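You operate a simulated robot arm through the tools that you are given. There is no shell and no other tool.

You are at the controls of a simulated two-armed robot. One attempt, no reset.

Task
Switch the tester off and cover the test socket with the orange cap.
Fine: power off before the cap goes on; it is in the tester drawer; shut the drawer and the guard again. Set down upright: cap. Where these are worked on the way, their far stop is far enough and under half their travel is too little: guard, tester drawer.

The check looks at the end state, three seconds after you hand in, the way a careful person would. Anything else that was tipped, shoved, dropped, spilled or broken makes it a failure. A push-on lid holds only when it is set on centred and level and pressed home; a screw cap is set on level and turned clockwise until tight.

Robot
Two 7-joint arms with fingered hands on one trunk, on a base that drives. Base frame: it is fixed to the floor where the robot stands at the start and does not move with it; the origin is under the middle of the robot, x ahead of it, y to its left, z up. Units: mm, degrees, N and s.
The left shoulder is at the start at [63, 187, 1181], the right one opposite. With the tool pointing down near the work surface each hand reaches from about 100 to 360 mm from the robot's upright axis, wherever it stands, measured 20 degrees to its own side. Places, roughly: beep switch [500, -100, 1000]; box plug (4x4x3 cm) [400, -300, 800]; check knob [400, -400, 800]; fan switch [600, -600, 1000]; lead clip (4x3x11 cm) [400, 0, 700]; screen knob [500, -200, 1000]; tester drawer [400, -200, 700]. Payload 3.6 kg a hand.
Tool frame (each hand has its own): the origin (TCP) lies between the finger pads and is the grasp point; the fingertips stand 26 mm ahead of it; z points along the fingers, y is the line along which they close. The gripper opens to 88 mm. The gripper's body begins 30 mm behind the TCP. The gripper is a hand of 3 fingers: y runs from the thumb to the fingers, the wrist lies at [-17, -98, -164] in the tool frame.
Orientation is that of the tool frame in the base frame, as a unit quaternion [w, x, y, z]. With the fingers straight down and the wrist toward the robot, the tool's x, y and z point along [0, 1, 0], [1, 0, 0] and [0, 0, -1] of the base frame.

Tools
- The arms move only by the tool nudge_tool. It takes "left_rows", "right_rows" or both (then of equal length, played together; a hand with none holds still); each is one flat list of numbers, 6 for each row, row after row: the shift along the tool's x, y, z in units of 40 mm (1.0 is 40 mm), then the turn, a rotation vector about the tool's x, y, z in units of 8 degrees (1.0 is 8 degrees). In form: [tx, ty, tz, rx, ry, rz, tx, ty, tz, rx, ry, rz, ...]. A call has 1 to 20 rows; each row shifts and turns the commanded pose from where the row before left it, along the tool's axes as they then stand. A call with a number of a shift or a turn outside -1 to 1 is refused whole. A row lasts 0.2 s, in which the tool goes at most 50 mm and 8.6 degrees; a call with a longer step from one row to the next is refused whole. A pose out of reach is approached as far as the arm can. The call stops where the force on the tool passes 70 N (or 10 N more than at its start, if that is more) or the arm is blocked; 0.2 s more then pass. In this call time passes only in rows, and 0.2 s behind the last. The reply holds the time, the measured pose of the TCP, the force on the tool along the base axes, the opening and the grip force, in the units named above and with some noise, with the torque about the TCP (base axes, N m) and any sound that the robot's microphone picked up, and new pictures: "pictures" is both (left out), scene, wrist or none (wrist: the cameras of the hands that moved).
- Cameras (640 x 400 px; columns grow to the right, rows downward): "scene" is now at [241.9, -30.5, 1081.8]; the picture's right is [-0.34, -0.94, 0.00], its down [-0.42, 0.15, -0.89] and it looks along [0.84, -0.30, -0.45] (base axes); focal length 214 px, centre (320, 200). "left" rides on the left gripper at [-56, -80, -102] in its tool frame; the picture's right is [-0.73, -0.32, 0.60], its down [0.62, -0.67, 0.41] and it looks along [0.27, 0.68, 0.69] (tool axes); focal length 247 px, centre (320, 200). "right" rides on the right gripper at [56, -80, -102] in its tool frame; the picture's right is [-0.73, 0.32, -0.60], its down [-0.62, -0.67, 0.41] and it looks along [-0.27, 0.68, 0.69] (tool axes); focal length 247 px, centre (320, 200). There is no depth. A picture from a camera that has moved, and an enlarged one, comes with that camera's place and axes in the base frame and with its lens.
- slide_trunk(by): slides the trunk up (or, below 0, down) by that many mm; the arms and the scene camera ride with it, the base frame stays. It gives what a move gives, with no picture.
- drive_base(legs): drives the robot by 1 to 6 legs, each [ahead, left, turn to the left] in mm, mm and degrees, along the robot's own axes; the way and the turn of a leg run together, so that a leg with both is an arc; at most 1500 mm and 180 degrees a leg. The arms and the cameras ride along, it lands a little off, and it stops where it bumps. It gives what a move gives, and a new picture of the scene camera.
- curl_fingers(fingers, thumb_bend, thumb_turn, hand): sets how far each is bent, from 0 (flat) to 1 (curled in); at 0.3 the hand is open as for a grip, at 0.7 the pads meet at the TCP. One left out holds its place. A second passes; each finger stops where it meets its share of the squeeze, and holds until it gets a number again. It is the only way to open and close the hand. It gives what a move gives, with no picture; readings hold the bend of each and the force on the fingers (four entries, about 0 where the hand has none), thumb and palm. thumb_turn goes from beside the hand (0) to across from the fingers (1), as for a grip.
- pan_tilt(pan, tilt): turns the head with the scene camera to pan (to the left, within 60 degrees either way) and tilt (down, from -29 to 69), counted from straight ahead of the robot. It gives what a move gives, and a new picture of the scene camera.
- enlarge(camera, box): a new picture of the part [left, top, right, bottom] of that camera's present view, enlarged. The clock stands still meanwhile.
- job_done(): hands the job in; it is judged then, once.

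Nothing tells you exact positions but the pictures and the camera data. Unless the task says otherwise, let go and move clear before handing in.

The tools are called after "Request:" as name(argument=value, ...) on one line, values as JSON. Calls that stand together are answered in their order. nudge_tool: Moves the arms, as the interface text tells. Its arguments: {"type":"object","properties":{"left_rows":{"type":"array"},"right_rows":{"type":"array"},"pictures":{"type":"string","enum":["both","scene","wrist","none"]}},"required":[]} The other tools are called the same way: slide_trunk (by) slides the trunk up or down; curl_fingers (fingers, thumb_bend, thumb_turn, hand) moves the fingers one by one; drive_base (legs) drives the base; pan_tilt (pan, tilt) turns the head that bears the scene camera; enlarge (camera, box) takes an enlarged picture of a part of a camera's view; job_done () hands the job in.

At the start:

```text
t: 0.0
left_position: [475.1, 4.6, 1240.8]
left_tool_rot: [0.0, 0.707, 0.708, 0.0]
left_force: [0.5, -0.5, -0.7]
left_wrist_torque: [-0.01, 0.0, -0.03]
left_gripper_width: 87.5
left_grip_force: 0.1
left_shape: jaw
left_bend: [0.3, 0.3, 0.98]
left_finger forces: [0.0, 0.0, 0.0, 0.0, 0.0, 0.0]
right_position: [374.5, -337.0, 1143.7]
right_tool_rot: [0.0, 0.706, 0.708, 0.0]
right_force: [-0.3, 0.1, -0.3]
right_wrist_torque: [0.01, -0.01, 0.0]
right_gripper_width: 87.7
right_grip_force: 0.0
right_shape: jaw
right_bend: [0.3, 0.3, 0.98]
right_finger forces: [0.0, 0.0, 0.0, 0.0, 0.0, 0.1]
trunk travel left (down, up): [-325.0, 432.0]
robot x, y, heading: [1.8, -3.6, 0.3]
head pan, tilt: [-19.8, 26.5]
```

scene: 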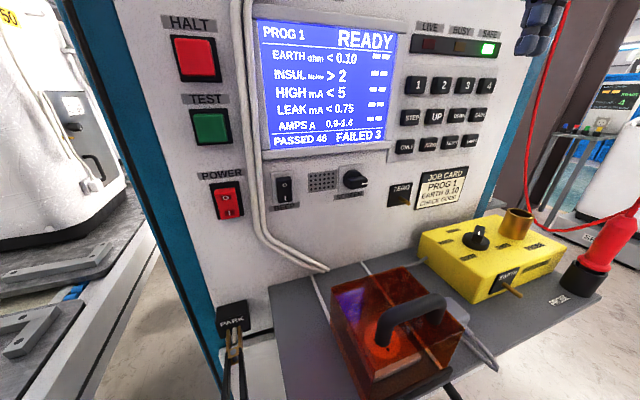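
right: 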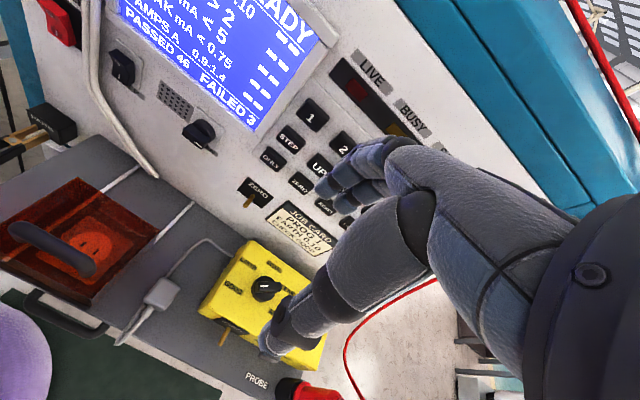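
left: 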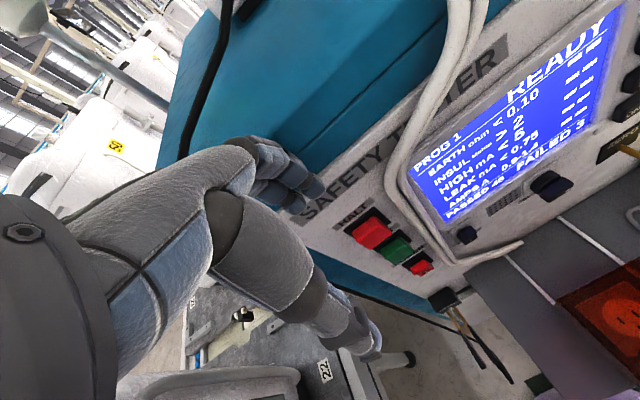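

I see the tester with its panel: the POWER rocker at lower left, the orange see-through guard over the socket, and the yellow check box on the shelf. I will look more closely at the power switch, the guard and the drawer below before I move.

Request:
enlarge(camera="scene", box=[160, 150, 320, 250])

Request:
enlarge(camera="scene", box=[260, 240, 500, 400])

Request:
enlarge(camera="right", box=[0, 150, 320, 400])

Request:
pan_tilt(pan=-30, tilt=60)

```text
4.00 times, centred on (240, 200) of scene
camera zoom: at [241.9, -30.5, 1081.8], right [-0.34, -0.94, 0.0], down [-0.42, 0.15, -0.89], along [0.84, -0.3, -0.45], focal length 858 px, centre (640, 200)
```

zoom: 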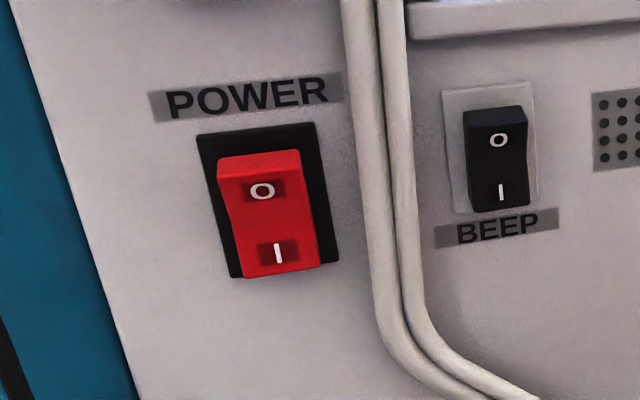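

```text
2.50 times, centred on (380, 320) of scene
camera zoom: at [241.9, -30.5, 1081.8], right [-0.34, -0.94, 0.0], down [-0.42, 0.15, -0.89], along [0.84, -0.3, -0.45], focal length 536 px, centre (170, -100)
```

zoom: 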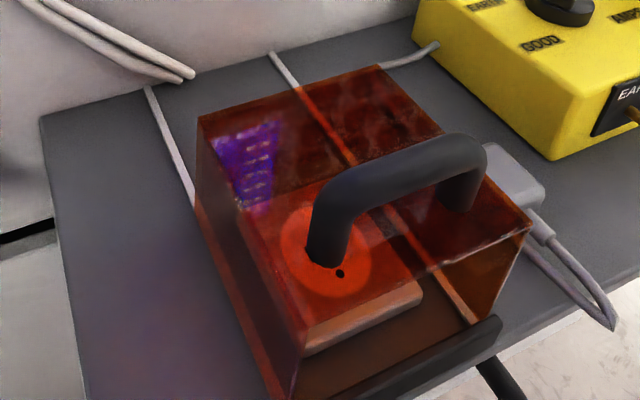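

```text
1.60 times, centred on (160, 275) of right
camera zoom: at [294.1, -282.3, 1246.5], right [0.32, -0.73, 0.6], down [-0.66, -0.62, -0.41], along [0.68, -0.27, -0.69], focal length 395 px, centre (576, 80)
```

zoom: 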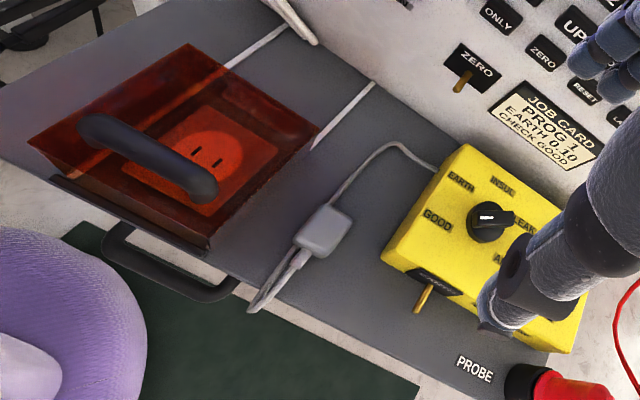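

```text
t: 1.0
left_position: [477.6, 4.9, 1241.0]
left_tool_rot: [0.0, 0.707, 0.707, 0.001]
left_force: [0.1, 0.0, 0.2]
left_wrist_torque: [-0.02, -0.02, 0.03]
left_gripper_width: 87.7
left_grip_force: 0.1
left_shape: jaw
left_bend: [0.3, 0.3, 0.98]
left_finger forces: [0.1, 0.0, 0.0, 0.0, 0.1, 0.0]
right_position: [374.1, -337.8, 1144.7]
right_tool_rot: [0.0, 0.706, 0.708, 0.0]
right_force: [-0.4, -1.1, 0.4]
right_wrist_torque: [-0.01, -0.02, 0.0]
right_gripper_width: 87.6
right_grip_force: 0.0
right_shape: jaw
right_bend: [0.3, 0.3, 0.98]
right_finger forces: [0.1, 0.1, 0.1, 0.0, 0.1, 0.1]
trunk travel left (down, up): [-325.0, 432.0]
robot x, y, heading: [1.4, -0.8, 0.2]
head pan, tilt: [-30.0, 60.0]
camera scene: at [213.4, -32.8, 1034.3], right [-0.5, -0.87, 0.0], down [-0.75, 0.43, -0.5], along [0.43, -0.25, -0.87], focal length 214 px, centre (320, 200)
```

scene: 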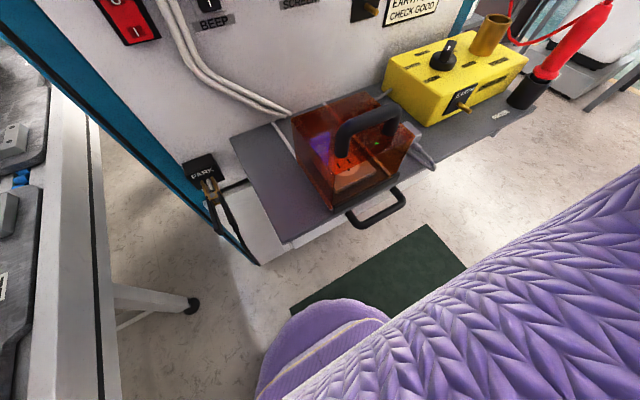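

The shelf top is near z=755. The guard spans about x 330..436 and y −239..−117, with what look like rails running back to the panel. The drawer handle is near [304, −216, 680] and POWER near [540, 2, 944]. I'll look more closely at the guard, the drawer and the hands.

Request:
enlarge(camera="scene", box=[220, 80, 460, 230])

Request:
enlarge(camera="scene", box=[160, 130, 320, 270])

Request:
enlarge(camera="left", box=[160, 100, 480, 400])

Request:
enlarge(camera="scene", box=[380, 0, 560, 120])

```text
2.67 times, centred on (340, 155) of scene
camera zoom: at [213.4, -32.8, 1034.3], right [-0.5, -0.87, 0.0], down [-0.75, 0.43, -0.5], along [0.43, -0.25, -0.87], focal length 572 px, centre (267, 320)
```

zoom: 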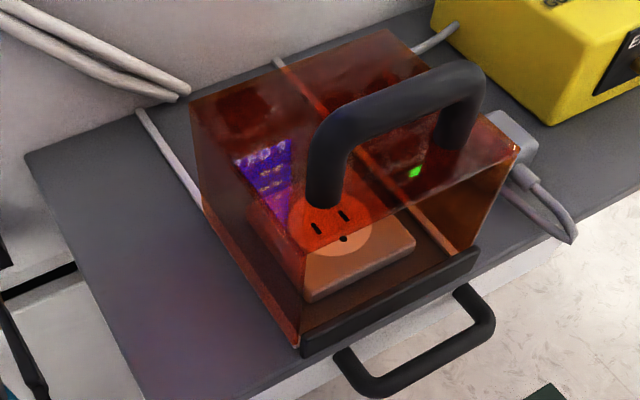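

```text
2.86 times, centred on (240, 200) of scene
camera zoom: at [213.4, -32.8, 1034.3], right [-0.5, -0.87, 0.0], down [-0.75, 0.43, -0.5], along [0.43, -0.25, -0.87], focal length 613 px, centre (549, 200)
```

zoom: 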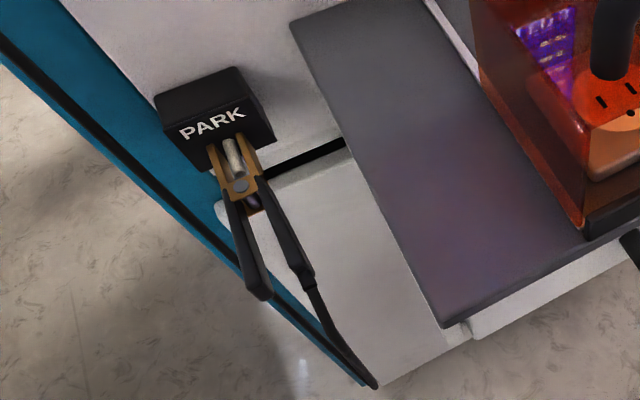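

```text
1.33 times, centred on (320, 250) of left
camera zoom: at [395.9, -51.4, 1342.3], right [-0.32, -0.73, -0.6], down [-0.67, 0.62, -0.41], along [0.68, 0.27, -0.69], focal length 329 px, centre (320, 133)
```

zoom: 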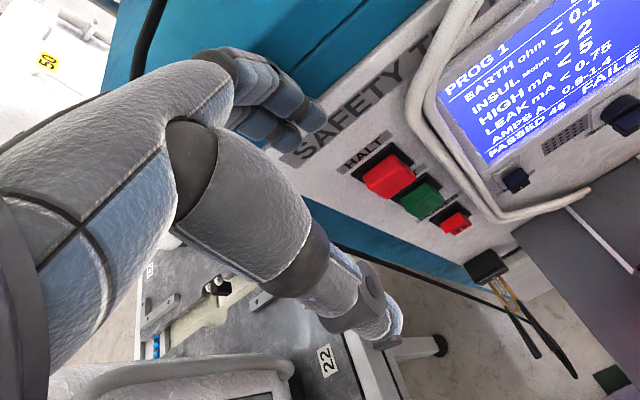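

```text
3.33 times, centred on (470, 60) of scene
camera zoom: at [213.4, -32.8, 1034.3], right [-0.5, -0.87, 0.0], down [-0.75, 0.43, -0.5], along [0.43, -0.25, -0.87], focal length 715 px, centre (-180, 667)
```

zoom: 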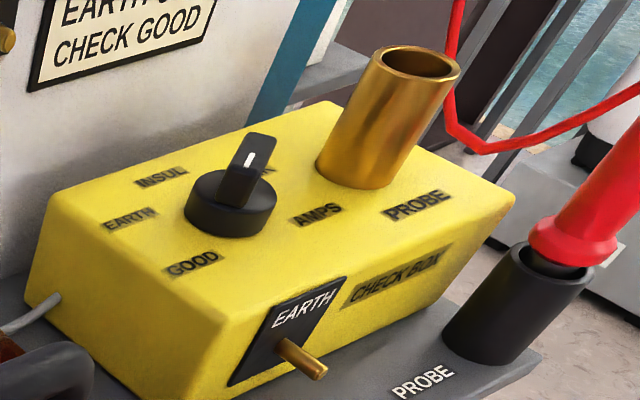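

POWER has O at the top standing proud and I at the bottom pressed in, so it is on. I'll close the left hand into a pinch, bring it back from the panel and down, then tip it to point forward so I can push the upper half of the rocker.

Request:
curl_fingers(hand="left", fingers=0.7, thumb_bend=0.7, thumb_turn=1)

Request:
pan_tilt(pan=0, tilt=25)

Request:
nudge_tool(left_rows=[0, -1, 0, 0, 0, 0, 0, -1, 0, 0, 0, 0, 0, -1, 0, 0, 0, 0, 0, 0, 1, 0, 0, 0, 0, 0, 1, 0, 0, 0, 0, 0, 1, 0, 0, 0, 0, 0, 1, 0, 0, 0, 0, 0, 1, 0, 0, 0], pictures="both")

```text
t: 2.0
left_position: [475.4, 4.3, 1241.6]
left_tool_rot: [0.0, 0.707, 0.707, 0.001]
left_force: [-0.8, 0.7, 0.2]
left_wrist_torque: [0.02, 0.02, -0.03]
left_gripper_width: 3.7
left_grip_force: 0.2
left_shape: fingers
left_bend: [0.7, 0.7, 1.0]
left_finger forces: [0.0, 0.1, 0.1, 0.1, 0.0, 0.0]
right_position: [374.4, -337.4, 1144.4]
right_tool_rot: [0.001, 0.707, 0.707, -0.001]
right_force: [0.1, -0.1, 1.0]
right_wrist_torque: [0.01, -0.03, 0.0]
right_gripper_width: 87.9
right_grip_force: 0.0
right_shape: jaw
right_bend: [0.3, 0.3, 0.98]
right_finger forces: [0.0, 0.0, 0.0, 0.0, 0.0, 0.1]
trunk travel left (down, up): [-325.0, 432.0]
robot x, y, heading: [0.3, 1.5, -0.2]
head pan, tilt: [-30.0, 60.0]
```

```text
t: 3.0
left_position: [475.9, 5.1, 1240.2]
left_tool_rot: [0.0, 0.707, 0.707, 0.0]
left_force: [0.0, -0.2, 0.7]
left_wrist_torque: [-0.01, 0.0, -0.01]
left_gripper_width: 3.9
left_grip_force: 0.1
left_shape: fingers
left_bend: [0.7, 0.7, 1.0]
left_finger forces: [0.1, 0.1, 0.0, 0.1, 0.1, 0.1]
right_position: [375.0, -338.0, 1144.7]
right_tool_rot: [0.001, 0.707, 0.707, 0.0]
right_force: [-1.2, -0.6, -0.6]
right_wrist_torque: [-0.02, 0.05, -0.01]
right_gripper_width: 87.8
right_grip_force: 0.1
right_shape: jaw
right_bend: [0.3, 0.3, 0.98]
right_finger forces: [0.0, 0.0, 0.0, 0.0, 0.0, 0.0]
trunk travel left (down, up): [-325.0, 432.0]
robot x, y, heading: [-0.1, 0.6, 0.0]
head pan, tilt: [0.0, 25.0]
camera scene: at [247.7, 0.4, 1084.2], right [0.0, -1.0, 0.0], down [-0.42, 0.0, -0.91], along [0.91, 0.0, -0.42], focal length 214 px, centre (320, 200)
```

scene: 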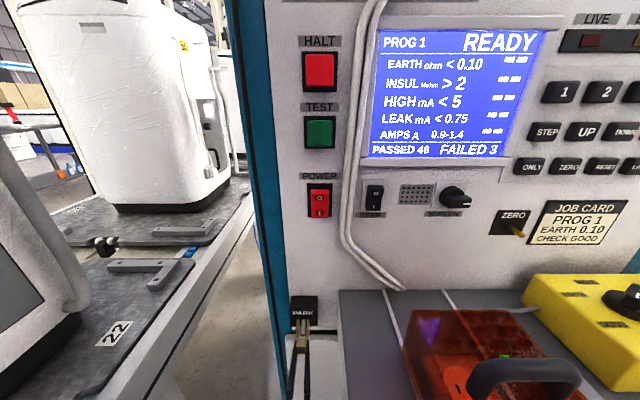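

```text
t: 4.8
left_position: [354.5, 6.4, 1038.0]
left_tool_rot: [0.001, 0.707, 0.707, -0.001]
left_force: [-0.2, -0.1, 0.4]
left_wrist_torque: [-0.02, -0.01, -0.02]
left_gripper_width: 3.6
left_grip_force: 0.1
left_shape: fingers
left_bend: [0.7, 0.7, 1.0]
left_finger forces: [0.0, 0.1, 0.1, 0.0, 0.0, 0.0]
right_position: [375.0, -337.9, 1144.2]
right_tool_rot: [0.0, 0.706, 0.708, -0.001]
right_force: [-0.7, -0.3, 0.5]
right_wrist_torque: [0.01, -0.02, 0.0]
right_gripper_width: 87.6
right_grip_force: 0.0
right_shape: jaw
right_bend: [0.3, 0.3, 0.98]
right_finger forces: [0.0, 0.0, 0.0, 0.0, 0.0, 0.0]
trunk travel left (down, up): [-325.0, 432.0]
robot x, y, heading: [-0.0, -0.1, 0.3]
head pan, tilt: [0.0, 25.0]
camera scene: at [248.1, 0.7, 1084.1], right [0.0, -1.0, 0.0], down [-0.42, 0.0, -0.91], along [0.91, 0.0, -0.42], focal length 214 px, centre (320, 200)
camera left: at [273.8, -49.9, 1140.0], right [-0.32, -0.74, -0.6], down [-0.67, 0.62, -0.41], along [0.68, 0.27, -0.69], focal length 247 px, centre (320, 200)
```

scene: 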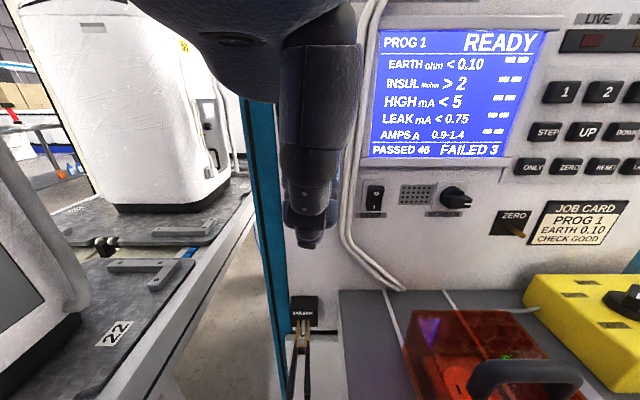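
left: 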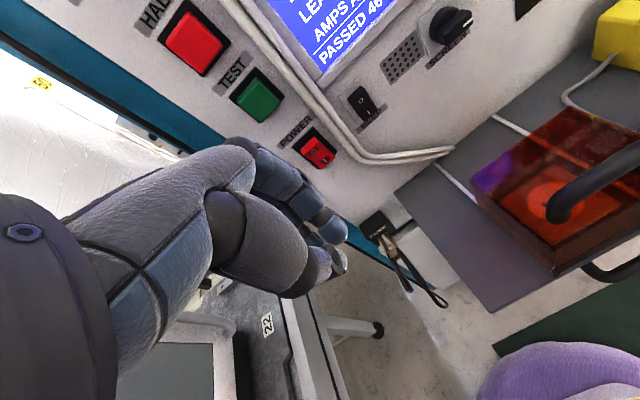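

The POWER rocker centre is near [540, 1, 943] and its O half is at about z≈953. I'll move the closed left hand forward a little and tip it up to point at the panel.

Request:
nudge_tool(left_rows=[0, 1, 0, 0, 0, 0, 0, 1, 0, -1, 0, 0, 0, 0, 0, -1, 0, 0, 0, 0, 0, -1, 0, 0, 0, 0, 0, -1, 0, 0, 0, 0, 0, -1, 0, 0, 0, 0, 0, -1, 0, 0, 0, 0, 0, -1, 0, 0, 0, 0, 0, -1, 0, 0, 0, 0, 0, -1, 0, 0], pictures="both")

```text
t: 7.0
left_position: [485.4, 1.7, 1072.3]
left_tool_rot: [0.412, 0.575, 0.573, 0.413]
left_force: [0.3, -0.3, -0.3]
left_wrist_torque: [0.02, 0.0, 0.01]
left_gripper_width: 3.1
left_grip_force: 0.2
left_shape: fingers
left_bend: [0.7, 0.7, 1.0]
left_finger forces: [0.1, 0.0, 0.0, 0.0, 0.0, 0.0]
left hand out of reach, approached as far as the arm can: row 9, 10
right_position: [375.0, -337.6, 1144.5]
right_tool_rot: [0.0, 0.707, 0.708, 0.0]
right_force: [0.2, -0.9, 0.9]
right_wrist_torque: [0.0, 0.0, -0.01]
right_gripper_width: 87.6
right_grip_force: 0.0
right_shape: jaw
right_bend: [0.3, 0.3, 0.98]
right_finger forces: [0.1, 0.0, 0.1, 0.1, 0.1, 0.0]
trunk travel left (down, up): [-325.0, 432.0]
robot x, y, heading: [-2.2, 1.4, 0.2]
head pan, tilt: [0.0, 25.0]
camera scene: at [247.6, 0.4, 1082.8], right [0.0, -1.0, 0.0], down [-0.44, 0.0, -0.9], along [0.9, 0.0, -0.44], focal length 214 px, centre (320, 200)
camera left: at [363.1, -52.8, 1027.9], right [0.46, -0.73, -0.5], down [0.18, 0.63, -0.76], along [0.87, 0.26, 0.42], focal length 247 px, centre (320, 200)
```

scene: 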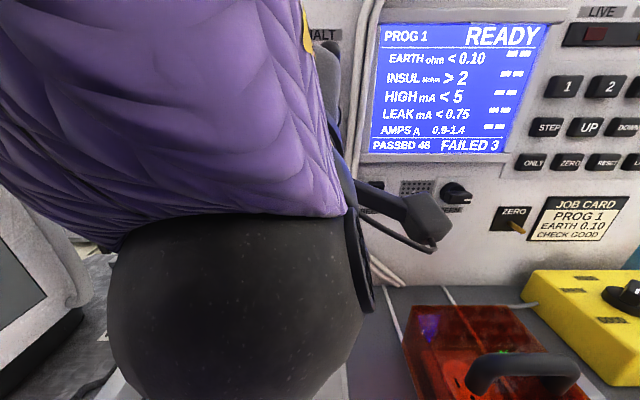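
left: 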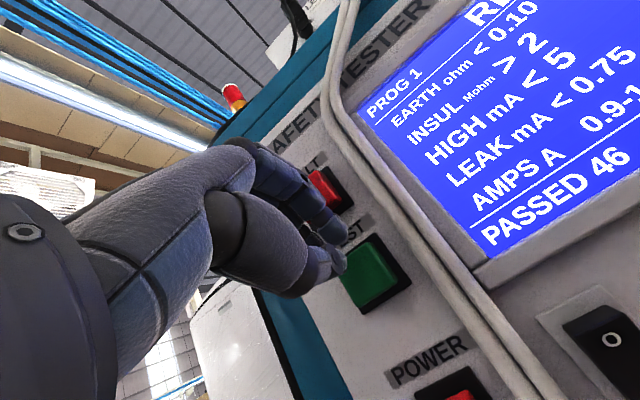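

The pinch-forward pose is at the edge of reach and the hand drifted up beside TEST without touching it. I'll tip it back to a palm-down, 45° pose, pull away from the panel, and try flat fingers as the pusher instead.

Request:
nudge_tool(left_rows=[0, 0, -0.5, 1, 0, 0, 0, 0, -0.5, 1, 0, 0, 0, 0, 0, 1, 0, 0], pictures="both")

```text
t: 7.8
left_position: [459.6, 10.0, 1086.6]
left_tool_rot: [0.282, 0.634, 0.655, 0.3]
left_force: [0.5, 0.3, 0.1]
left_wrist_torque: [0.0, 0.03, 0.0]
left_gripper_width: 3.3
left_grip_force: 0.0
left_shape: fingers
left_bend: [0.7, 0.7, 1.0]
left_finger forces: [0.1, 0.2, 0.0, 0.0, 0.0, 0.0]
right_position: [374.2, -336.5, 1145.0]
right_tool_rot: [0.0, 0.707, 0.707, -0.001]
right_force: [-0.5, 0.5, -0.1]
right_wrist_torque: [0.03, -0.03, 0.01]
right_gripper_width: 87.8
right_grip_force: 0.0
right_shape: jaw
right_bend: [0.3, 0.3, 0.98]
right_finger forces: [0.0, 0.0, 0.1, 0.0, 0.0, 0.0]
trunk travel left (down, up): [-325.0, 432.0]
robot x, y, heading: [0.9, -0.1, -0.0]
head pan, tilt: [0.0, 25.0]
camera scene: at [244.7, 3.7, 1127.8], right [0.03, -1.0, 0.0], down [0.04, 0.0, -1.0], along [1.0, 0.03, 0.04], focal length 214 px, centre (320, 200)
camera left: at [333.0, -49.0, 1093.0], right [0.26, -0.72, -0.64], down [-0.15, 0.63, -0.76], along [0.95, 0.3, 0.06], focal length 247 px, centre (320, 200)
```

scene: 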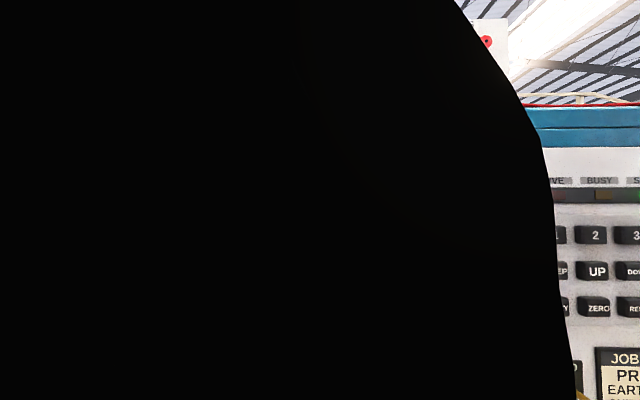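
left: 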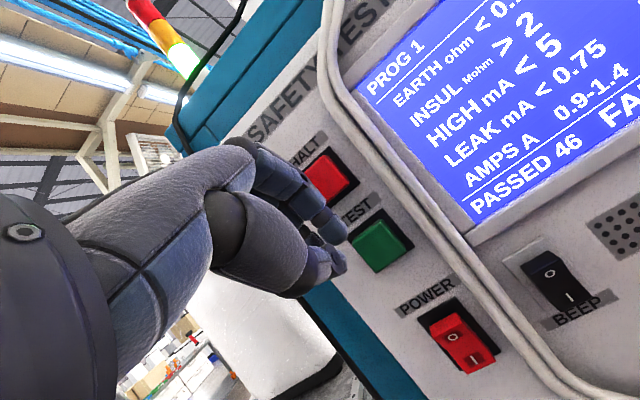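

The left wrist is now right in front of the head and is pushing on it. I'll move the left hand out to the left to free the head. After that I'll shift the whole robot to the right so the left shoulder faces the switch.

Request:
nudge_tool(left_rows=[1, 0, 0, 0, 0, 0, 1, 0, 0, 0, 0, 0, 1, 0, 0, 0, 0, 0, 1, 0, 0, 0, 0, 0, 1, 0, 0, 0, 0, 0], pictures="both")

```text
t: 9.0
left_position: [474.3, 192.0, 1080.9]
left_tool_rot: [0.289, 0.647, 0.644, 0.289]
left_force: [0.2, 0.0, 0.9]
left_wrist_torque: [-0.05, 0.01, 0.0]
left_gripper_width: 3.4
left_grip_force: 0.1
left_shape: fingers
left_bend: [0.7, 0.7, 1.0]
left_finger forces: [0.0, 0.1, 0.1, 0.1, 0.0, 0.1]
left hand out of reach, approached as far as the arm can: row 3, 4, 5
right_position: [370.3, -340.4, 1146.6]
right_tool_rot: [0.001, 0.706, 0.708, 0.003]
right_force: [0.1, 0.5, 0.4]
right_wrist_torque: [-0.04, -0.05, -0.03]
right_gripper_width: 87.7
right_grip_force: 0.1
right_shape: jaw
right_bend: [0.3, 0.3, 0.98]
right_finger forces: [0.0, 0.0, 0.0, 0.0, 0.1, 0.0]
trunk travel left (down, up): [-325.0, 432.0]
robot x, y, heading: [-1.6, -0.3, -0.0]
head pan, tilt: [0.0, 25.0]
camera scene: at [243.1, -1.7, 1085.7], right [0.0, -1.0, 0.0], down [-0.42, 0.0, -0.91], along [0.91, 0.0, -0.42], focal length 214 px, centre (320, 200)
camera left: at [344.9, 136.1, 1088.9], right [0.23, -0.73, -0.64], down [-0.13, 0.63, -0.77], along [0.96, 0.26, 0.05], focal length 247 px, centre (320, 200)
```

scene: 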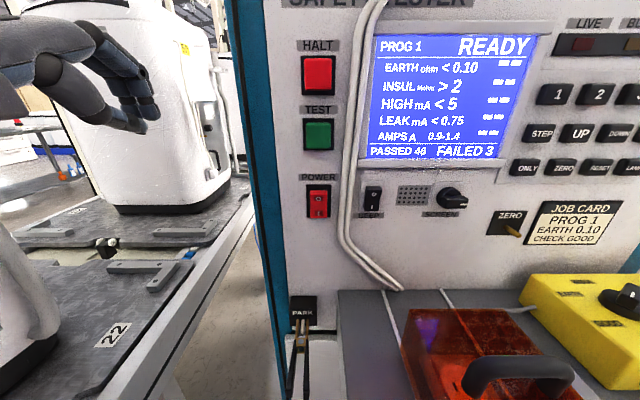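
left: 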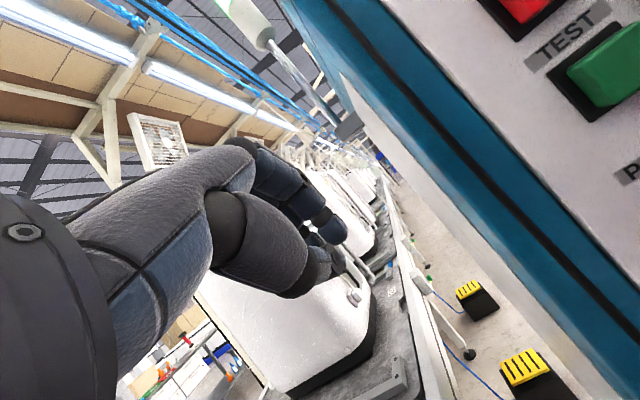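

The head is free again. Next I'll lay the left fingers flat to see where their tips go, and pull the right arm back and up so it stays clear when I shift the robot right.

Request:
curl_fingers(hand="left", fingers=0, thumb_bend=0.7)

Request:
nudge_tool(left_rows=[0, -0.7, 0.7, 0, 0, 0, 0, -0.7, 0.7, 0, 0, 0, 0, -0.7, 0.7, 0, 0, 0], right_rows=[0, -1, 0, 0, 0, 0, 0, -1, 0, 0, 0, 0, 0, -0.5, 0, 0, 0, 0], pictures="both")

```text
t: 10.0
left_position: [478.8, 192.8, 1080.4]
left_tool_rot: [0.287, 0.646, 0.645, 0.29]
left_force: [0.0, -0.4, 0.4]
left_wrist_torque: [-0.03, 0.0, -0.01]
left_gripper_width: 84.6
left_grip_force: 0.0
left_shape: fingers
left_bend: [0.0, 0.7, 1.0]
left_finger forces: [0.0, 0.0, 0.0, 0.0, 0.0, 0.1]
right_position: [373.1, -340.1, 1145.1]
right_tool_rot: [0.0, 0.706, 0.708, 0.001]
right_force: [-0.1, -0.3, 1.2]
right_wrist_torque: [0.01, 0.01, 0.02]
right_gripper_width: 87.6
right_grip_force: 0.1
right_shape: jaw
right_bend: [0.3, 0.3, 0.98]
right_finger forces: [0.0, 0.0, 0.1, 0.0, 0.1, 0.0]
trunk travel left (down, up): [-325.0, 432.0]
robot x, y, heading: [1.1, 0.2, -0.1]
head pan, tilt: [0.0, 25.0]
```

```text
t: 10.8
left_position: [486.9, 194.0, 959.7]
left_tool_rot: [0.288, 0.646, 0.646, 0.289]
left_force: [-0.5, -0.2, -0.9]
left_wrist_torque: [0.0, 0.04, 0.01]
left_gripper_width: 84.6
left_grip_force: 0.1
left_shape: fingers
left_bend: [0.0, 0.7, 1.0]
left_finger forces: [0.0, 0.0, 0.0, 0.0, 0.0, 0.0]
right_position: [303.3, -358.9, 1172.0]
right_tool_rot: [0.0, 0.707, 0.708, -0.001]
right_force: [-0.6, -0.1, -0.6]
right_wrist_torque: [0.01, 0.02, 0.0]
right_gripper_width: 87.5
right_grip_force: 0.1
right_shape: jaw
right_bend: [0.3, 0.3, 0.98]
right_finger forces: [0.0, 0.0, 0.0, 0.0, 0.0, 0.1]
right hand out of reach, approached as far as the arm can: row 1, 2, 3
trunk travel left (down, up): [-325.0, 432.0]
robot x, y, heading: [1.1, 2.8, 0.2]
head pan, tilt: [0.0, 25.0]
camera scene: at [247.4, 0.8, 1084.4], right [0.0, -1.0, 0.0], down [-0.42, 0.0, -0.91], along [0.91, 0.0, -0.42], focal length 214 px, centre (320, 200)
camera right: at [223.4, -302.7, 1274.0], right [0.32, -0.73, 0.6], down [-0.66, -0.62, -0.41], along [0.67, -0.27, -0.69], focal length 247 px, centre (320, 200)
camera left: at [356.9, 138.5, 967.3], right [0.23, -0.73, -0.64], down [-0.14, 0.62, -0.77], along [0.96, 0.27, 0.04], focal length 247 px, centre (320, 200)
```

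scene: 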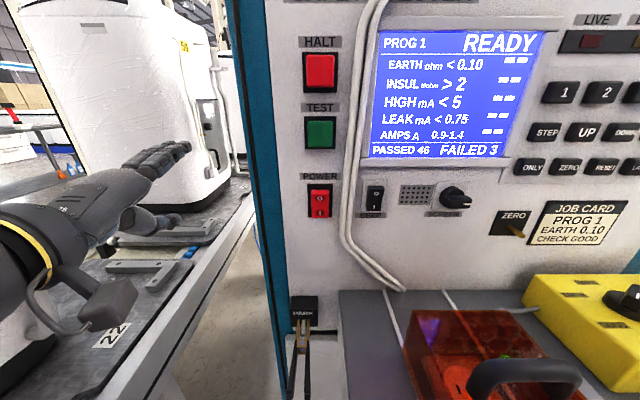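
right: 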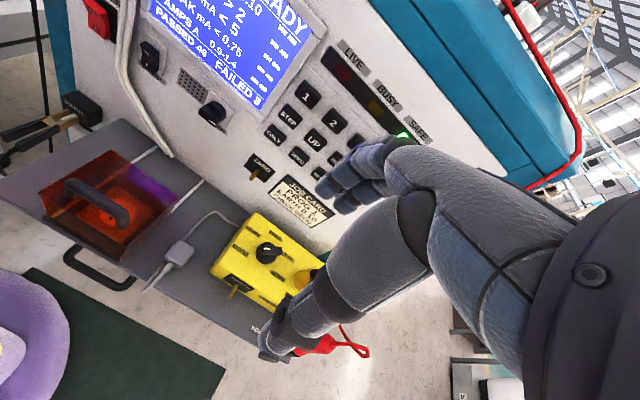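
left: 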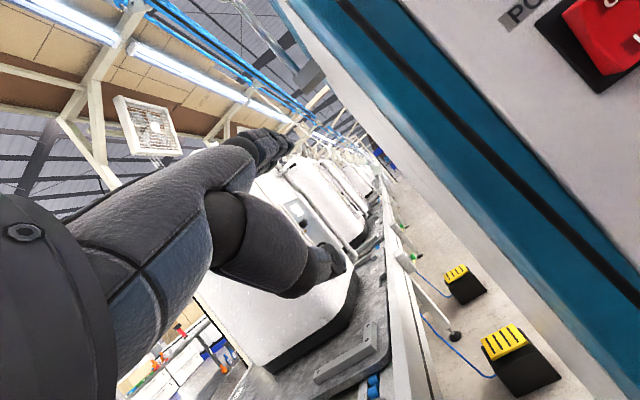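

Flat fingers put the tip at about tool [−14, 89, −2], which works as a level forward pusher. I'll pull the left hand back from the panel plane and lower it, then shift the robot about 150 mm to the right.

Request:
nudge_tool(left_rows=[0, -0.669, -0.743, 0, 0, 0, 0, -0.669, -0.743, 0, 0, 0, 0, -0.7, 0.63, 0, 0, 0, 0, -0.7, 0.63, 0, 0, 0], pictures="none")

Request:
drive_base(legs=[[0, -150, 0]])

```text
t: 11.8
left_position: [408.0, 194.2, 883.2]
left_tool_rot: [0.287, 0.646, 0.646, 0.288]
left_force: [0.6, 0.5, -1.0]
left_wrist_torque: [-0.01, 0.01, 0.0]
left_gripper_width: 85.1
left_grip_force: 0.0
left_shape: fingers
left_bend: [0.0, 0.7, 1.0]
left_finger forces: [0.1, 0.0, 0.0, 0.0, 0.1, 0.0]
right_position: [303.3, -358.0, 1171.7]
right_tool_rot: [-0.001, 0.706, 0.708, -0.001]
right_force: [-0.1, 0.9, 0.1]
right_wrist_torque: [0.03, 0.07, -0.01]
right_gripper_width: 87.8
right_grip_force: 0.1
right_shape: jaw
right_bend: [0.3, 0.3, 0.98]
right_finger forces: [0.0, 0.1, 0.0, 0.0, 0.0, 0.0]
trunk travel left (down, up): [-325.0, 432.0]
robot x, y, heading: [-1.9, 2.2, -0.1]
head pan, tilt: [0.0, 25.0]
```

```text
t: 13.2
left_position: [408.3, 40.7, 883.4]
left_tool_rot: [0.287, 0.647, 0.645, 0.288]
left_force: [0.3, 0.4, 1.1]
left_wrist_torque: [0.04, -0.02, -0.02]
left_gripper_width: 85.0
left_grip_force: 0.1
left_shape: fingers
left_bend: [0.0, 0.7, 1.0]
left_finger forces: [0.0, 0.1, 0.1, 0.0, 0.0, 0.0]
right_position: [302.8, -512.9, 1170.8]
right_tool_rot: [-0.002, 0.707, 0.707, 0.0]
right_force: [0.6, 0.2, 0.6]
right_wrist_torque: [0.01, 0.03, 0.0]
right_gripper_width: 87.8
right_grip_force: 0.0
right_shape: jaw
right_bend: [0.3, 0.3, 0.98]
right_finger forces: [0.1, 0.0, 0.0, 0.0, 0.0, 0.0]
trunk travel left (down, up): [-325.0, 432.0]
robot x, y, heading: [0.5, -154.4, -0.2]
head pan, tilt: [0.0, 25.0]
camera scene: at [247.6, -154.1, 1084.3], right [0.0, -1.0, 0.0], down [-0.42, 0.0, -0.91], along [0.91, 0.0, -0.42], focal length 214 px, centre (320, 200)
```

scene: 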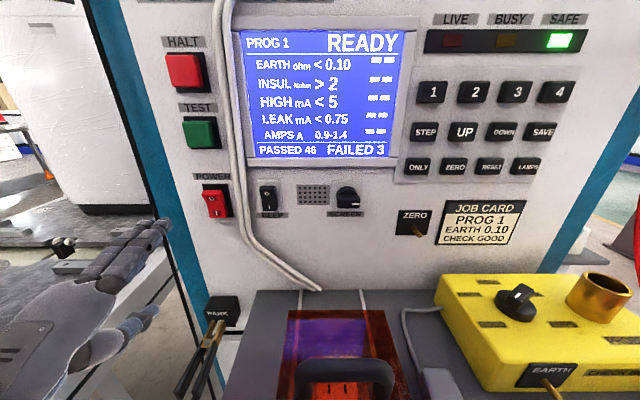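

The robot is now at y≈−154. The left fingertip is near [464, 27, 951] and the rocker's O half is near [528, 0, 955]. I'll check the finger layout before lining up.

Request:
enlarge(camera="scene", box=[60, 160, 260, 330])

Request:
enlarge(camera="left", box=[160, 60, 480, 340])

```text
2.35 times, centred on (160, 245) of scene
camera zoom: at [247.6, -154.1, 1084.3], right [0.0, -1.0, 0.0], down [-0.42, 0.0, -0.91], along [0.91, 0.0, -0.42], focal length 505 px, centre (696, 94)
```

zoom: 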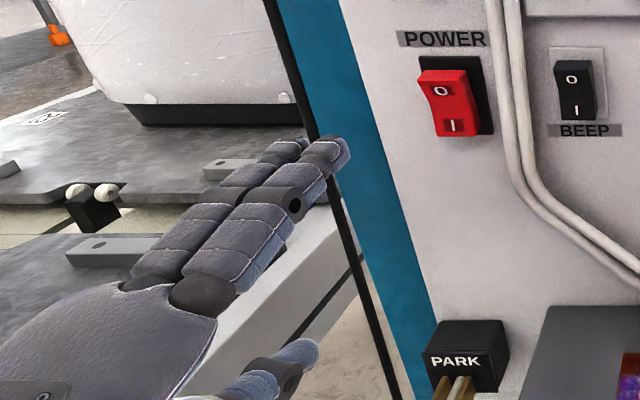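

```text
1.43 times, centred on (320, 200) of left
camera zoom: at [277.9, -16.5, 891.7], right [0.23, -0.73, -0.64], down [-0.14, 0.63, -0.77], along [0.96, 0.27, 0.04], focal length 353 px, centre (320, 200)
```

zoom: 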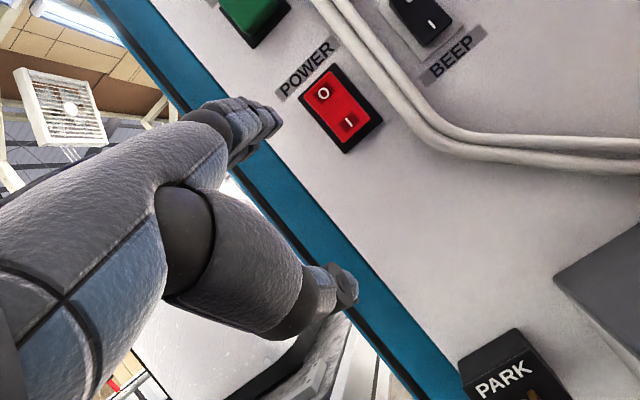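

There are two fingers and the index tip is at about [467, 26, 949]. I'll shift it to y≈0 and z≈960, go 30 mm forward, and check.

Request:
nudge_tool(left_rows=[-0.65, 0.204, -0.184, 0, 0, 0, 0, 0.5, 0.557, 0, 0, 0], pictures="both")

Request:
enlarge(camera="scene", box=[120, 150, 280, 270])

Request:
enlarge(camera="left", box=[160, 60, 480, 260])

```text
t: 13.8
left_position: [439.3, 14.6, 892.3]
left_tool_rot: [0.287, 0.647, 0.645, 0.287]
left_force: [-0.2, 0.2, -1.1]
left_wrist_torque: [-0.01, -0.02, 0.02]
left_gripper_width: 85.0
left_grip_force: 0.2
left_shape: fingers
left_bend: [0.0, 0.7, 1.0]
left_finger forces: [0.0, 0.1, 0.1, 0.1, 0.0, 0.1]
right_position: [302.7, -510.4, 1171.4]
right_tool_rot: [-0.001, 0.707, 0.707, -0.001]
right_force: [0.2, 0.3, -0.2]
right_wrist_torque: [-0.04, -0.01, 0.02]
right_gripper_width: 87.7
right_grip_force: 0.1
right_shape: jaw
right_bend: [0.3, 0.3, 0.98]
right_finger forces: [0.1, 0.0, 0.0, 0.1, 0.1, 0.0]
trunk travel left (down, up): [-325.0, 432.0]
robot x, y, heading: [3.6, -155.6, 0.0]
head pan, tilt: [0.0, 25.0]
camera scene: at [248.0, -152.4, 1084.1], right [0.0, -1.0, 0.0], down [-0.42, 0.0, -0.91], along [0.91, 0.0, -0.42], focal length 214 px, centre (320, 200)
camera left: at [309.2, -41.5, 901.3], right [0.23, -0.73, -0.64], down [-0.14, 0.62, -0.77], along [0.96, 0.27, 0.04], focal length 247 px, centre (320, 200)
```

scene: 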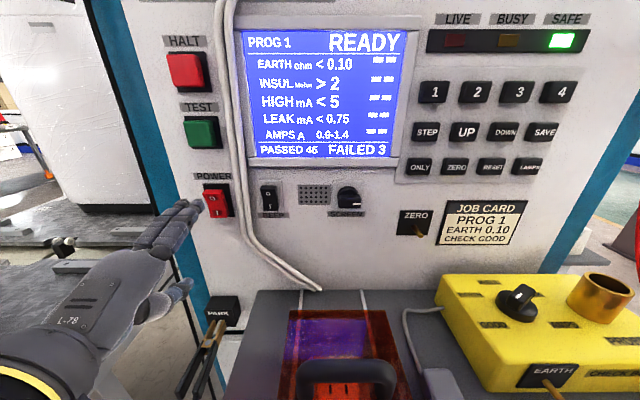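
left: 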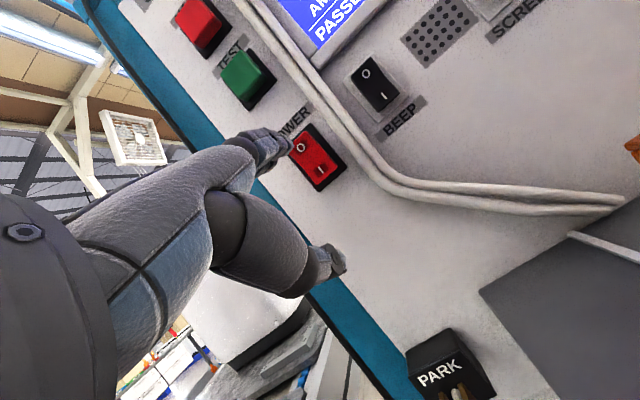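

```text
3.33 times, centred on (200, 210) of scene
camera zoom: at [248.0, -152.4, 1084.1], right [0.0, -1.0, 0.0], down [-0.42, 0.0, -0.91], along [0.91, 0.0, -0.42], focal length 715 px, centre (720, 167)
```

zoom: 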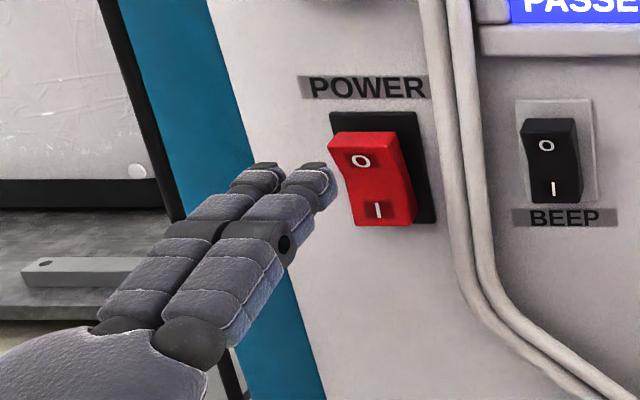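

```text
2.00 times, centred on (320, 160) of left
camera zoom: at [309.2, -41.5, 901.3], right [0.23, -0.73, -0.64], down [-0.14, 0.62, -0.77], along [0.96, 0.27, 0.04], focal length 494 px, centre (320, 280)
```

zoom: 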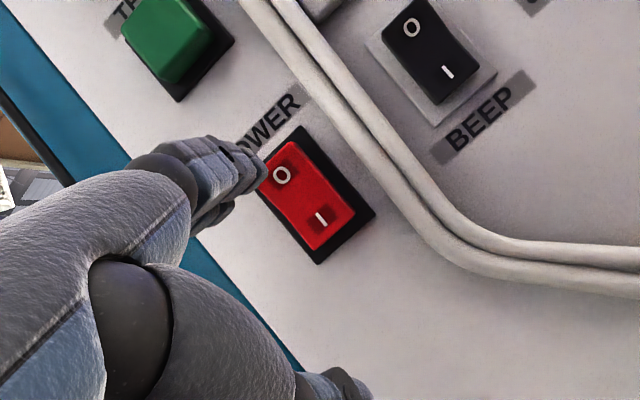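

The index tip is lined up straight ahead of the O half. I'll press forward in small steps.

Request:
nudge_tool(left_rows=[0, 0.167, 0.186, 0, 0, 0, 0, 0.167, 0.186, 0, 0, 0, 0, 0.167, 0.186, 0, 0, 0], pictures="both")

Request:
enlarge(camera="scene", box=[120, 150, 280, 270])

```text
t: 14.6
left_position: [467.3, 16.1, 894.5]
left_tool_rot: [0.288, 0.647, 0.645, 0.288]
left_force: [-8.4, -0.9, -0.8]
left_wrist_torque: [0.05, -0.5, -0.1]
left_gripper_width: 85.9
left_grip_force: 4.3
left_shape: fingers
left_bend: [0.0, 0.7, 1.0]
left_finger forces: [7.8, 0.1, 0.0, 0.0, 0.1, 0.0]
right_position: [301.7, -511.8, 1172.6]
right_tool_rot: [0.0, 0.707, 0.707, 0.0]
right_force: [0.0, -0.5, 0.1]
right_wrist_torque: [0.0, 0.0, -0.02]
right_gripper_width: 87.8
right_grip_force: 0.2
right_shape: jaw
right_bend: [0.3, 0.3, 0.98]
right_finger forces: [0.0, 0.0, 0.1, 0.0, 0.0, 0.0]
trunk travel left (down, up): [-325.0, 432.0]
robot x, y, heading: [1.1, -150.2, -0.1]
head pan, tilt: [0.0, 25.0]
camera scene: at [246.1, -152.8, 1084.6], right [0.0, -1.0, 0.0], down [-0.42, 0.0, -0.91], along [0.91, 0.0, -0.42], focal length 214 px, centre (320, 200)
camera left: at [336.9, -41.3, 902.9], right [0.23, -0.73, -0.64], down [-0.14, 0.62, -0.77], along [0.96, 0.27, 0.04], focal length 247 px, centre (320, 200)
```

scene: 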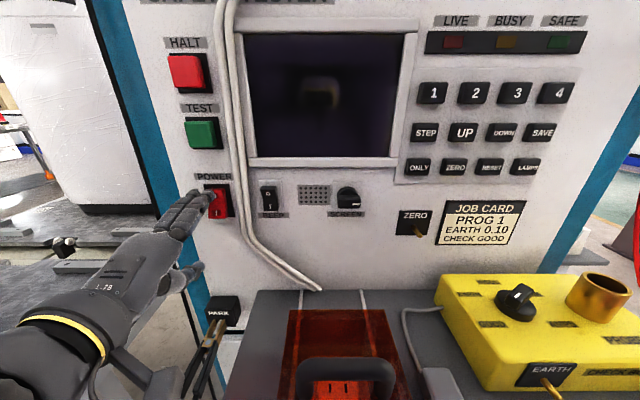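
left: 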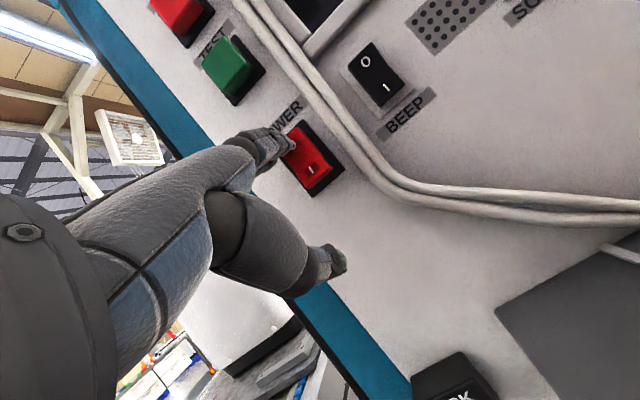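

```text
3.33 times, centred on (200, 210) of scene
camera zoom: at [246.1, -152.8, 1084.6], right [0.0, -1.0, 0.0], down [-0.42, 0.0, -0.91], along [0.91, 0.0, -0.42], focal length 715 px, centre (720, 167)
```

zoom: 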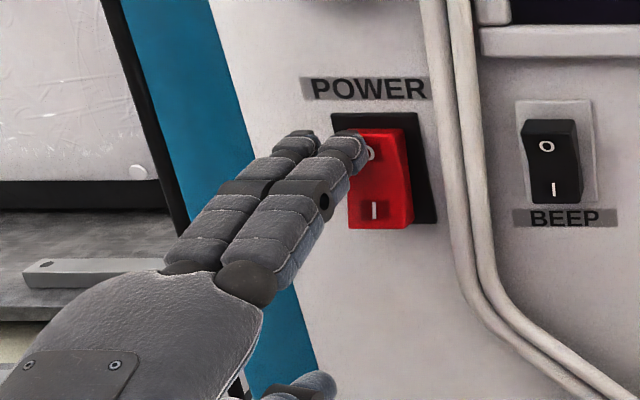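

The screen has gone dark, so the power is off. I'll press a few mm more to make sure it is over the middle, then back away and check that it stays off.

Request:
nudge_tool(left_rows=[0, 0.1, 0.11, 0, 0, 0, 0, -0.5, -0.557, 0, 0, 0, 0, -0.669, -0.743, 0, 0, 0, 0, -0.669, -0.743, 0, 0, 0], pictures="scene")

Request:
enlarge(camera="scene", box=[120, 150, 280, 270])

```text
t: 15.6
left_position: [363.2, 14.9, 895.2]
left_tool_rot: [0.289, 0.646, 0.645, 0.288]
left_force: [0.4, 0.2, 0.7]
left_wrist_torque: [0.02, 0.01, 0.03]
left_gripper_width: 85.4
left_grip_force: 0.2
left_shape: fingers
left_bend: [0.0, 0.7, 1.0]
left_finger forces: [0.0, 0.0, 0.0, 0.1, 0.1, 0.0]
right_position: [302.0, -512.9, 1171.3]
right_tool_rot: [0.0, 0.707, 0.707, 0.0]
right_force: [0.1, 1.0, 0.0]
right_wrist_torque: [0.0, -0.02, -0.01]
right_gripper_width: 87.8
right_grip_force: 0.1
right_shape: jaw
right_bend: [0.3, 0.3, 0.98]
right_finger forces: [0.0, 0.0, 0.0, 0.0, 0.1, 0.0]
trunk travel left (down, up): [-325.0, 432.0]
robot x, y, heading: [1.8, -152.5, -0.0]
head pan, tilt: [0.0, 25.0]
camera scene: at [246.8, -153.4, 1084.6], right [0.0, -1.0, 0.0], down [-0.42, 0.0, -0.91], along [0.91, 0.0, -0.42], focal length 214 px, centre (320, 200)
```

scene: 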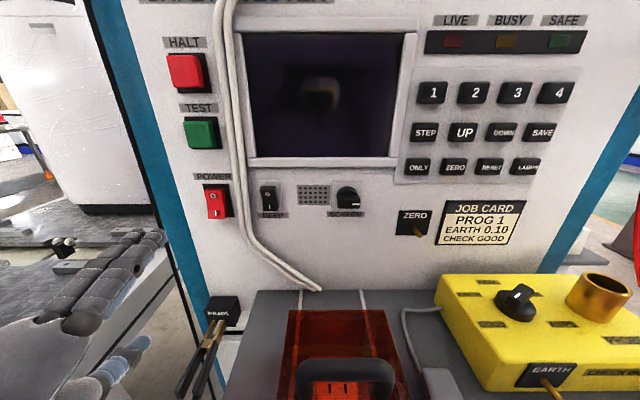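

```text
3.33 times, centred on (200, 210) of scene
camera zoom: at [246.8, -153.4, 1084.6], right [0.0, -1.0, 0.0], down [-0.42, 0.0, -0.91], along [0.91, 0.0, -0.42], focal length 715 px, centre (720, 167)
```

zoom: 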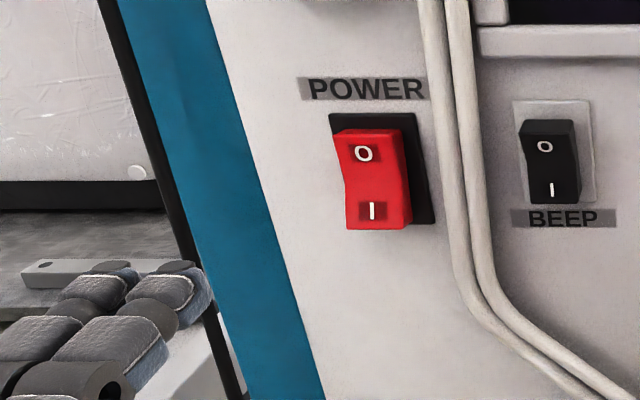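

Power is off and the O end now sits pressed in. Next I'll look down at the guard and drawer from the new position.

Request:
pan_tilt(pan=-5, tilt=60)

Request:
enlarge(camera="scene", box=[220, 60, 460, 260])

```text
t: 16.6
left_position: [364.3, 15.3, 896.0]
left_tool_rot: [0.288, 0.647, 0.645, 0.287]
left_force: [0.3, -0.3, 0.1]
left_wrist_torque: [-0.03, 0.0, -0.01]
left_gripper_width: 85.0
left_grip_force: 0.1
left_shape: fingers
left_bend: [0.0, 0.7, 1.0]
left_finger forces: [0.0, 0.0, 0.0, 0.0, 0.0, 0.0]
right_position: [302.6, -512.5, 1171.8]
right_tool_rot: [-0.001, 0.707, 0.707, 0.0]
right_force: [-0.2, -0.2, 1.0]
right_wrist_torque: [-0.03, 0.01, -0.01]
right_gripper_width: 87.9
right_grip_force: 0.1
right_shape: jaw
right_bend: [0.3, 0.3, 0.98]
right_finger forces: [0.1, 0.0, 0.0, 0.1, 0.1, 0.1]
trunk travel left (down, up): [-325.0, 432.0]
robot x, y, heading: [-0.9, -151.8, -0.0]
head pan, tilt: [-5.0, 60.0]
camera scene: at [221.8, -158.6, 1034.3], right [-0.09, -1.0, 0.0], down [-0.86, 0.08, -0.5], along [0.5, -0.04, -0.87], focal length 214 px, centre (320, 200)
```

scene: 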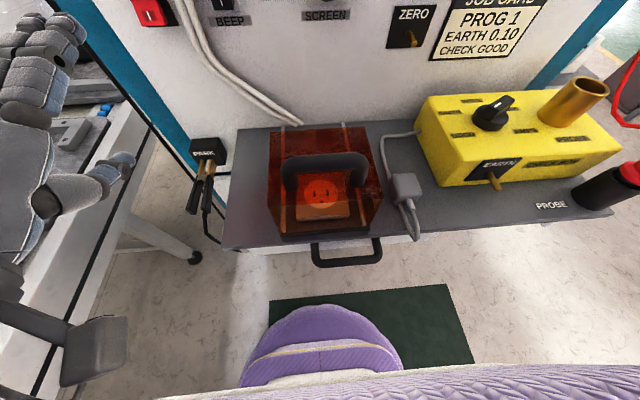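

```text
2.00 times, centred on (340, 160) of scene
camera zoom: at [221.8, -158.6, 1034.3], right [-0.09, -1.0, 0.0], down [-0.86, 0.08, -0.5], along [0.5, -0.04, -0.87], focal length 429 px, centre (280, 280)
```

zoom: 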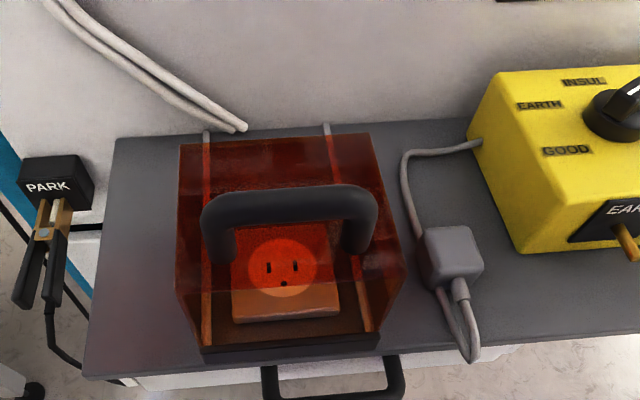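

The rails run from the front lip back to the panel, so the guard most likely slides back. First I'll deal with the drawer, whose handle bar is near x≈304, y −266..−166, z≈680. Before I back the robot off for it, I'll check the left arm's surroundings.

Request:
pan_tilt(pan=45, tilt=50)

Request:
pan_tilt(pan=-45, tilt=50)

```text
t: 17.8
left_position: [364.9, 15.0, 895.4]
left_tool_rot: [0.287, 0.646, 0.646, 0.288]
left_force: [0.3, -0.1, 1.2]
left_wrist_torque: [-0.02, 0.01, -0.02]
left_gripper_width: 85.1
left_grip_force: 0.0
left_shape: fingers
left_bend: [0.0, 0.7, 1.0]
left_finger forces: [0.0, 0.0, 0.0, 0.1, 0.1, 0.0]
right_position: [304.1, -510.6, 1171.9]
right_tool_rot: [-0.001, 0.708, 0.706, -0.001]
right_force: [0.7, -0.2, -0.1]
right_wrist_torque: [-0.01, -0.01, -0.02]
right_gripper_width: 87.5
right_grip_force: 0.1
right_shape: jaw
right_bend: [0.3, 0.3, 0.98]
right_finger forces: [0.1, 0.1, 0.0, 0.1, 0.0, 0.0]
trunk travel left (down, up): [-325.0, 432.0]
robot x, y, heading: [-1.9, -153.3, 0.0]
head pan, tilt: [45.0, 50.0]
camera scene: at [210.0, -98.4, 1046.8], right [0.71, -0.71, 0.0], down [-0.54, -0.54, -0.64], along [0.46, 0.45, -0.77], focal length 214 px, centre (320, 200)
```

scene: 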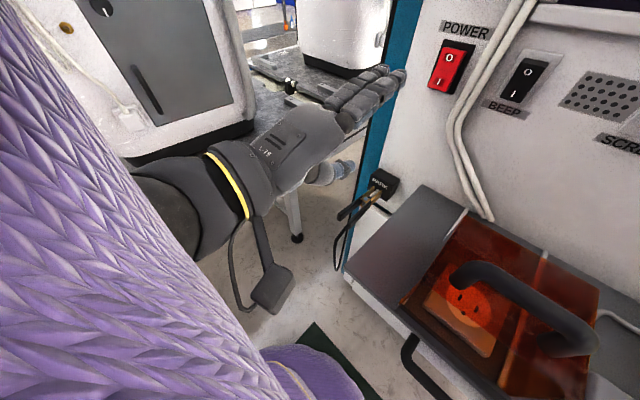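

```text
t: 19.4
left_position: [365.1, 14.0, 894.9]
left_tool_rot: [0.288, 0.647, 0.645, 0.287]
left_force: [0.1, 0.9, -1.1]
left_wrist_torque: [-0.01, 0.0, 0.0]
left_gripper_width: 85.2
left_grip_force: 0.1
left_shape: fingers
left_bend: [0.0, 0.7, 1.0]
left_finger forces: [0.0, 0.0, 0.0, 0.1, 0.0, 0.1]
right_position: [303.5, -512.3, 1171.9]
right_tool_rot: [-0.001, 0.707, 0.707, -0.001]
right_force: [-1.2, -0.2, 0.4]
right_wrist_torque: [0.02, 0.01, -0.02]
right_gripper_width: 87.6
right_grip_force: 0.0
right_shape: jaw
right_bend: [0.3, 0.3, 0.98]
right_finger forces: [0.1, 0.1, 0.1, 0.0, 0.1, 0.0]
trunk travel left (down, up): [-325.0, 432.0]
robot x, y, heading: [-1.4, -153.4, -0.2]
head pan, tilt: [-45.0, 50.0]
camera scene: at [209.8, -207.2, 1046.8], right [-0.71, -0.71, 0.0], down [-0.54, 0.54, -0.64], along [0.45, -0.46, -0.77], focal length 214 px, centre (320, 200)
```

scene: 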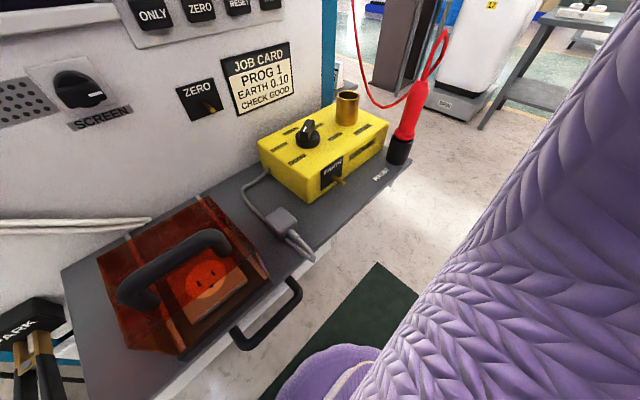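

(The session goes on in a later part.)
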